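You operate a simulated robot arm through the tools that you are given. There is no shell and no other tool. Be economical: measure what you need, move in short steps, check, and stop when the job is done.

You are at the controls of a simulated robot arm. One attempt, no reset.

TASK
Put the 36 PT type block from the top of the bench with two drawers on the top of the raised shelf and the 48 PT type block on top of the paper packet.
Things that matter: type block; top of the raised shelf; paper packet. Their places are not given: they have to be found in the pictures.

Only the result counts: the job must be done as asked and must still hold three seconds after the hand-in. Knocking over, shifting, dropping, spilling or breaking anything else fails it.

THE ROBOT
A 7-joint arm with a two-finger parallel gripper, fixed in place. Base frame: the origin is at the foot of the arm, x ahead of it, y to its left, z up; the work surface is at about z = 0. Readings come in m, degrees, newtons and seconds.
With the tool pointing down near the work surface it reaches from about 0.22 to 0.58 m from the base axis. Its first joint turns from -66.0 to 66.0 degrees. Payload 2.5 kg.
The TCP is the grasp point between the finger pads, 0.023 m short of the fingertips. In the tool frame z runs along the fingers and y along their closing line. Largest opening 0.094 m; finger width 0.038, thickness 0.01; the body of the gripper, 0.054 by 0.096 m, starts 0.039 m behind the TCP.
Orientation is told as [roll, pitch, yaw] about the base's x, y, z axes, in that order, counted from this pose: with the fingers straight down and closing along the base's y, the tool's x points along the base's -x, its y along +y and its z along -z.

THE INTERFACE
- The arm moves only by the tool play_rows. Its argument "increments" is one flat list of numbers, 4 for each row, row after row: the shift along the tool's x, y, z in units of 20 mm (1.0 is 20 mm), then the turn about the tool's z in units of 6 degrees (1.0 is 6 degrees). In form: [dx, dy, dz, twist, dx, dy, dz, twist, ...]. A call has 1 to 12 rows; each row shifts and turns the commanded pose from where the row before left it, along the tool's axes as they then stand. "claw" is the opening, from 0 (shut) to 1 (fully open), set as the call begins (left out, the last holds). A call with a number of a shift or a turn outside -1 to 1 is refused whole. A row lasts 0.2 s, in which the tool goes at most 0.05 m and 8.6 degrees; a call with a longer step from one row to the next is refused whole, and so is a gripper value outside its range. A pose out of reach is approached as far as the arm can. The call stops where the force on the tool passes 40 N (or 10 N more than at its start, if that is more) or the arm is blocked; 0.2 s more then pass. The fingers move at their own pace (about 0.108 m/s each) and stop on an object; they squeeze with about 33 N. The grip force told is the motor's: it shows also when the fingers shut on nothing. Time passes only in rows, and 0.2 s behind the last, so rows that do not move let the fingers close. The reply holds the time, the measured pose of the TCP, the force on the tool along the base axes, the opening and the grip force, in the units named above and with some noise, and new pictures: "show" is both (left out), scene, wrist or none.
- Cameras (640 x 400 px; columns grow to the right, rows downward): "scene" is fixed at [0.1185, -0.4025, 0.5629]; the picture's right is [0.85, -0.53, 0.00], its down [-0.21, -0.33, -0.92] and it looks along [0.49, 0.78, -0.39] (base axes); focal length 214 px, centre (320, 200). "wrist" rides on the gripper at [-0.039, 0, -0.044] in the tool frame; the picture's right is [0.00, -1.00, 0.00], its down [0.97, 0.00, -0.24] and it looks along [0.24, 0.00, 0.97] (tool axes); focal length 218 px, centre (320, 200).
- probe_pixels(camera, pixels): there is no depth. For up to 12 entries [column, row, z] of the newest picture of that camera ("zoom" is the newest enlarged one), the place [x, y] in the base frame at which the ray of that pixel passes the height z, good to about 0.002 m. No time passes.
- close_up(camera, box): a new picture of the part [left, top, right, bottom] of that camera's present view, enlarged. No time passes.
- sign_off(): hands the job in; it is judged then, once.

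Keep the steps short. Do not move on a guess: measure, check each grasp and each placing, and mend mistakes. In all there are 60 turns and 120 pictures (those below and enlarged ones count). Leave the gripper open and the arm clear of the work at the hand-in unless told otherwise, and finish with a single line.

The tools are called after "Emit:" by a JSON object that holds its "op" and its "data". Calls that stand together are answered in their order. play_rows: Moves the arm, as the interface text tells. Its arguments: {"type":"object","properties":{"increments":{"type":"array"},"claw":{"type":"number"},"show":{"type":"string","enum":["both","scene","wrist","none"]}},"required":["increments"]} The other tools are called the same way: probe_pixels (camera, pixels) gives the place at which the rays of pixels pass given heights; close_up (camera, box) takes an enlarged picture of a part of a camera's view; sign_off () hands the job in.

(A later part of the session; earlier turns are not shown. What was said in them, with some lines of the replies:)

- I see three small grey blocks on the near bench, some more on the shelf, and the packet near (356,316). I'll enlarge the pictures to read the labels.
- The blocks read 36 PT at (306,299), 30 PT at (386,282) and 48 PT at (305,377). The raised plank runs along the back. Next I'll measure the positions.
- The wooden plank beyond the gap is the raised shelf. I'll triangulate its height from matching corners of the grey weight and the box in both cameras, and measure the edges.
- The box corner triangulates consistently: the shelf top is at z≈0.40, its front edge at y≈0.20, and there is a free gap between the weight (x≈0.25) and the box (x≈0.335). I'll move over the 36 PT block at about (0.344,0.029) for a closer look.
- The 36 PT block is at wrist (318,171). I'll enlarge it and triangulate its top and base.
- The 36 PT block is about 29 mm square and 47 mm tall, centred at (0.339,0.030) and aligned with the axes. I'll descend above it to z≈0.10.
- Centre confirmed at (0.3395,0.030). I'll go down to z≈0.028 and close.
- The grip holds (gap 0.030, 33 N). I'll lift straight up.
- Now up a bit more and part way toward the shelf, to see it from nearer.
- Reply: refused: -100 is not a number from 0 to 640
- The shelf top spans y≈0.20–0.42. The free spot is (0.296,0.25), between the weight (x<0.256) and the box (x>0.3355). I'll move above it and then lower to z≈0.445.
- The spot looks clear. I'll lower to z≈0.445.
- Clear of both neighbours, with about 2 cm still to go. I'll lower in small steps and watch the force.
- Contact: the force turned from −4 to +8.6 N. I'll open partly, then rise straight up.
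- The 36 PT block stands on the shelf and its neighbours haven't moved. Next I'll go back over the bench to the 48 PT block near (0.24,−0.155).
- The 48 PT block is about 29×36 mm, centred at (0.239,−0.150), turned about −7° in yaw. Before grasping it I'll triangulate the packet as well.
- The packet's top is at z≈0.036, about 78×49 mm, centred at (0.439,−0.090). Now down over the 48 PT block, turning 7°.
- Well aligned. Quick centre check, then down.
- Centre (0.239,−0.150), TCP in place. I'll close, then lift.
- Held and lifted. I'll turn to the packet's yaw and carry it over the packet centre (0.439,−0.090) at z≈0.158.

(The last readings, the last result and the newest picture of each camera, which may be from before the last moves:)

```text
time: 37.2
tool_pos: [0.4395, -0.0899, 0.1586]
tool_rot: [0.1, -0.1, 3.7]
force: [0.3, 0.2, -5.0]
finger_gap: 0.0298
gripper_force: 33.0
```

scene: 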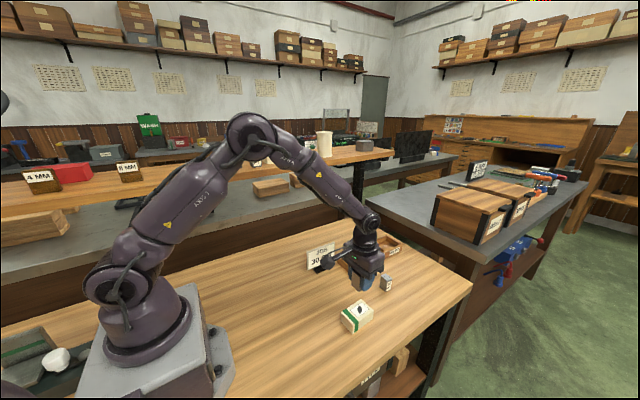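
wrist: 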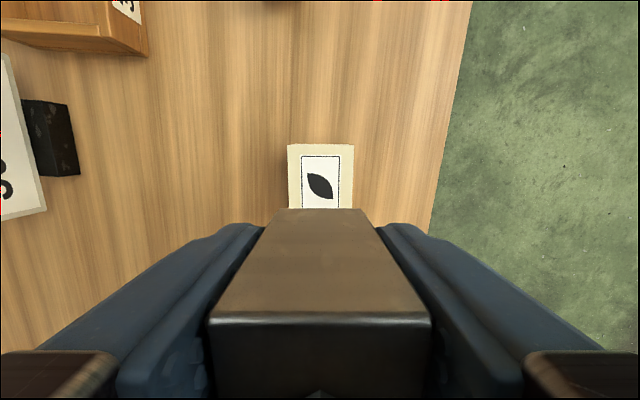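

Emit:
{"op": "probe_pixels", "data": {"camera": "wrist", "pixels": [[288, 145, 0.036], [353.5, 145, 0.036], [42, 215, 0.08]]}}

Emit:
{"op": "play_rows", "data": {"increments": [0, 0, 1, 0, 0, 0, 1, 0, 0, 0, 1, 0, 0, 0, 0.7, 0, 0, 0, 0, 0]}}

Emit:
{"op": "close_up", "data": {"camera": "scene", "box": [320, 260, 420, 340]}}

```text
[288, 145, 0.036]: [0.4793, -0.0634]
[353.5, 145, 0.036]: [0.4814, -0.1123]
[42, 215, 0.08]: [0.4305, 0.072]
```

```text
time: 38.4
tool_pos: [0.4387, -0.0902, 0.0844]
tool_rot: [0.1, 0.0, 3.5]
force: [0.0, -0.1, -5.7]
finger_gap: 0.0296
gripper_force: 32.5
```

scene: 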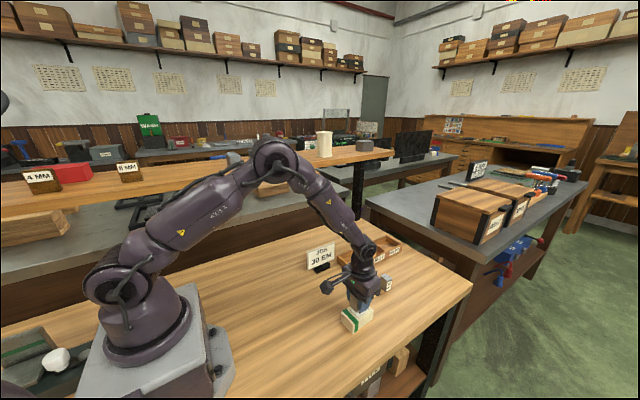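
wrist: 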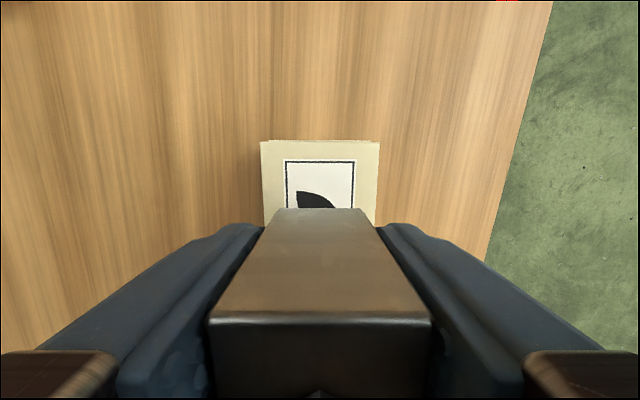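

```text
5.00 times, centred on (370, 300) of scene
```

zoom: 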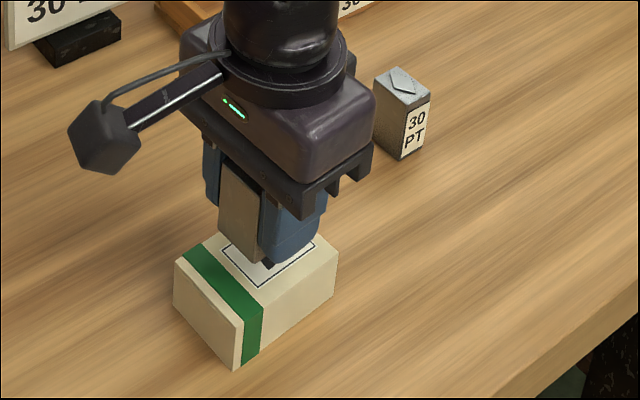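

Centred over the packet. I expect contact near z≈0.064, so I'll lower in small steps and watch the force.

Emit:
{"op": "play_rows", "data": {"increments": [0, 0, 0.4, 0, 0, 0, 0.3, 0, 0, 0, 0.1, 0, 0, 0, 0, 0], "show": "none"}}

Emit:
{"op": "play_rows", "data": {"increments": [0, 0, 0.1, 0, 0, 0, 0, 0], "show": "none"}}

```text
time: 39.4
tool_pos: [0.4415, -0.0898, 0.0676]
tool_rot: [0.1, 0.0, 3.6]
force: [0.1, 0.0, -5.8]
finger_gap: 0.0299
gripper_force: 33.2
```

```text
time: 40.0
tool_pos: [0.4398, -0.0897, 0.0673]
tool_rot: [0.0, 0.1, 3.5]
force: [0.1, 0.3, -6.5]
finger_gap: 0.03
gripper_force: 32.6
```

Emit:
{"op": "play_rows", "data": {"increments": [0, 0, 0.1, 0, 0, 0, 0, 0], "show": "none"}}

Emit:
{"op": "play_rows", "data": {"increments": [0, 0, 0.08, 0, 0, 0, 0, 0], "show": "none"}}

```text
time: 40.6
tool_pos: [0.4407, -0.0884, 0.065]
tool_rot: [0.0, 0.0, 3.5]
force: [-0.9, 0.4, -5.5]
finger_gap: 0.0298
gripper_force: 33.0
```

```text
time: 41.2
tool_pos: [0.4407, -0.0886, 0.063]
tool_rot: [-0.1, 0.1, 3.5]
force: [-6.5, 0.8, 9.6]
finger_gap: 0.0298
gripper_force: 33.3
```

Contact (+9.6 N). I'll open partly and check, then rise.

Emit:
{"op": "play_rows", "data": {"increments": [0, 0, 0, 0, 0, 0, 0, 0, 0, 0, 0, 0], "claw": 0.65, "show": "none"}}

Emit:
{"op": "play_rows", "data": {"increments": [0, 0, -0.5, 0, 0, 0, -1, 0, 0, 0, -1, 0, 0, 0, -1, 0, 0, 0, -1, 0, 0, 0, -1, 0, 0, 0, -1, 0, 0, 0, -1, 0, 0, 0, -1, 0, 0, 0, -1, 0, 0, 0, 0, 0]}}

Emit:
{"op": "close_up", "data": {"camera": "scene", "box": [300, 240, 420, 340]}}

Emit:
{"op": "close_up", "data": {"camera": "scene", "box": [210, 120, 310, 190]}}

```text
time: 42.0
tool_pos: [0.44, -0.0897, 0.0622]
tool_rot: [0.1, 0.1, 3.6]
force: [-0.1, -0.2, -0.4]
finger_gap: 0.0611
gripper_force: 0.0
```

```text
time: 44.4
tool_pos: [0.4404, -0.0882, 0.2516]
tool_rot: [0.0, 0.0, 3.6]
force: [-0.8, -0.7, 0.2]
finger_gap: 0.0611
gripper_force: 0.1
```

scene: 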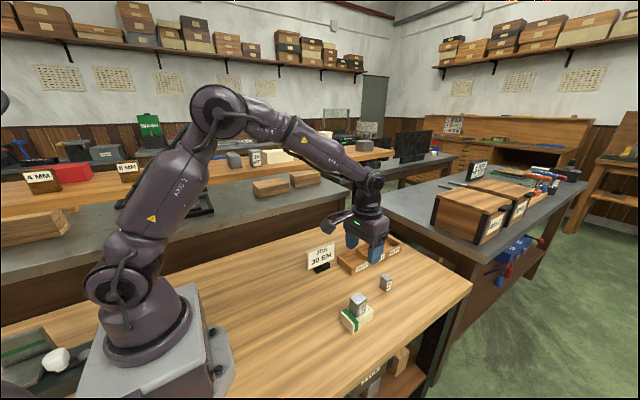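
wrist: 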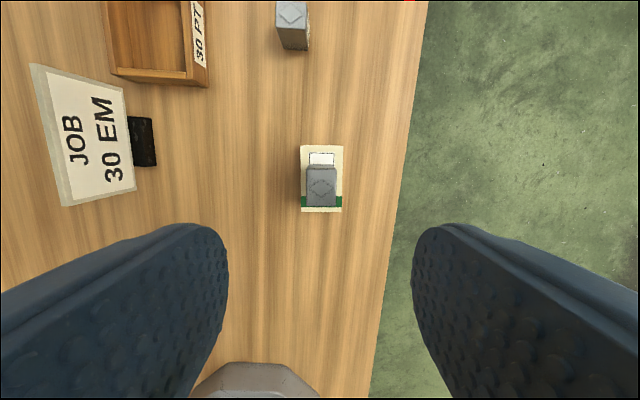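

```text
4.00 times, centred on (360, 290) of scene
```

zoom: 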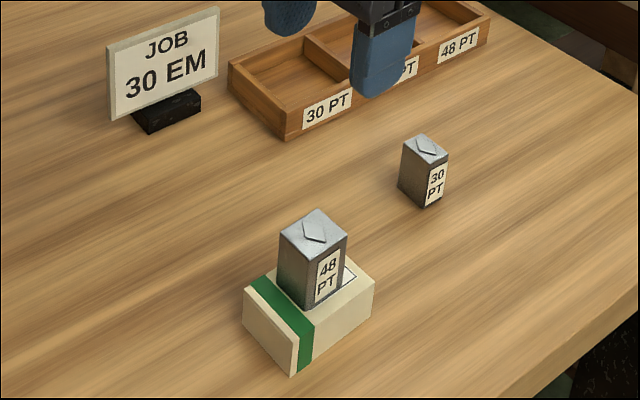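

```text
5.71 times, centred on (260, 155) of scene
```

zoom: 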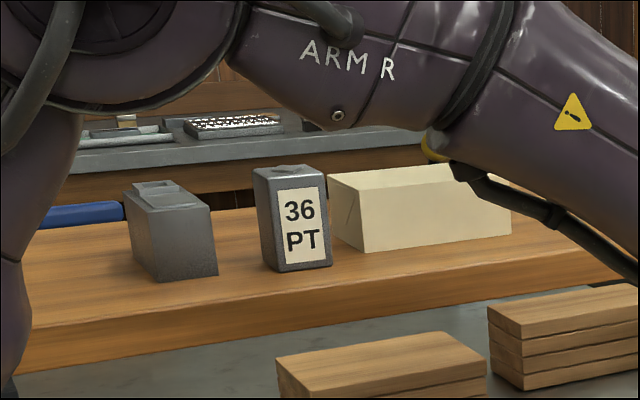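

Both blocks stand as asked and nothing else has moved. I'll raise the arm a bit more with the gripper fully open, then hand in.

Emit:
{"op": "play_rows", "data": {"increments": [0, 0, -1, 0, 0, 0, -1, 0, 0, 0, -1, 0, 0, 0, -1, 0, 0, 0, 0, 0], "claw": 1, "show": "scene"}}

Emit:
{"op": "sign_off", "data": {}}

```text
time: 45.6
tool_pos: [0.4397, -0.0885, 0.3309]
tool_rot: [0.0, -0.1, 3.7]
force: [-0.1, -0.9, -0.1]
finger_gap: 0.094
gripper_force: 0.1
```

scene: 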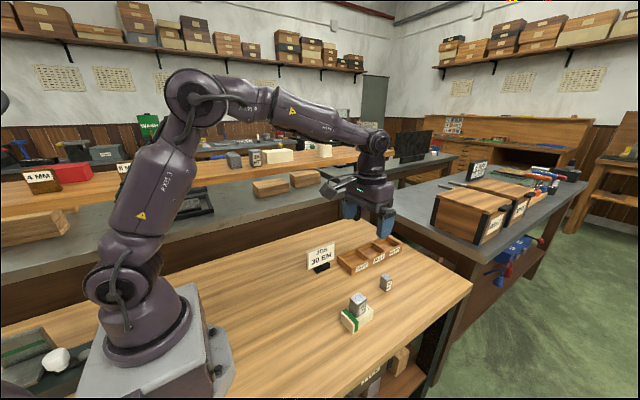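

```text
The job is handed in.
```

The 36 PT type block is on top of the raised shelf and the 48 PT type block is on top of the paper packet; nothing else appears to have moved, and the job is handed in with the gripper open and the arm clear.
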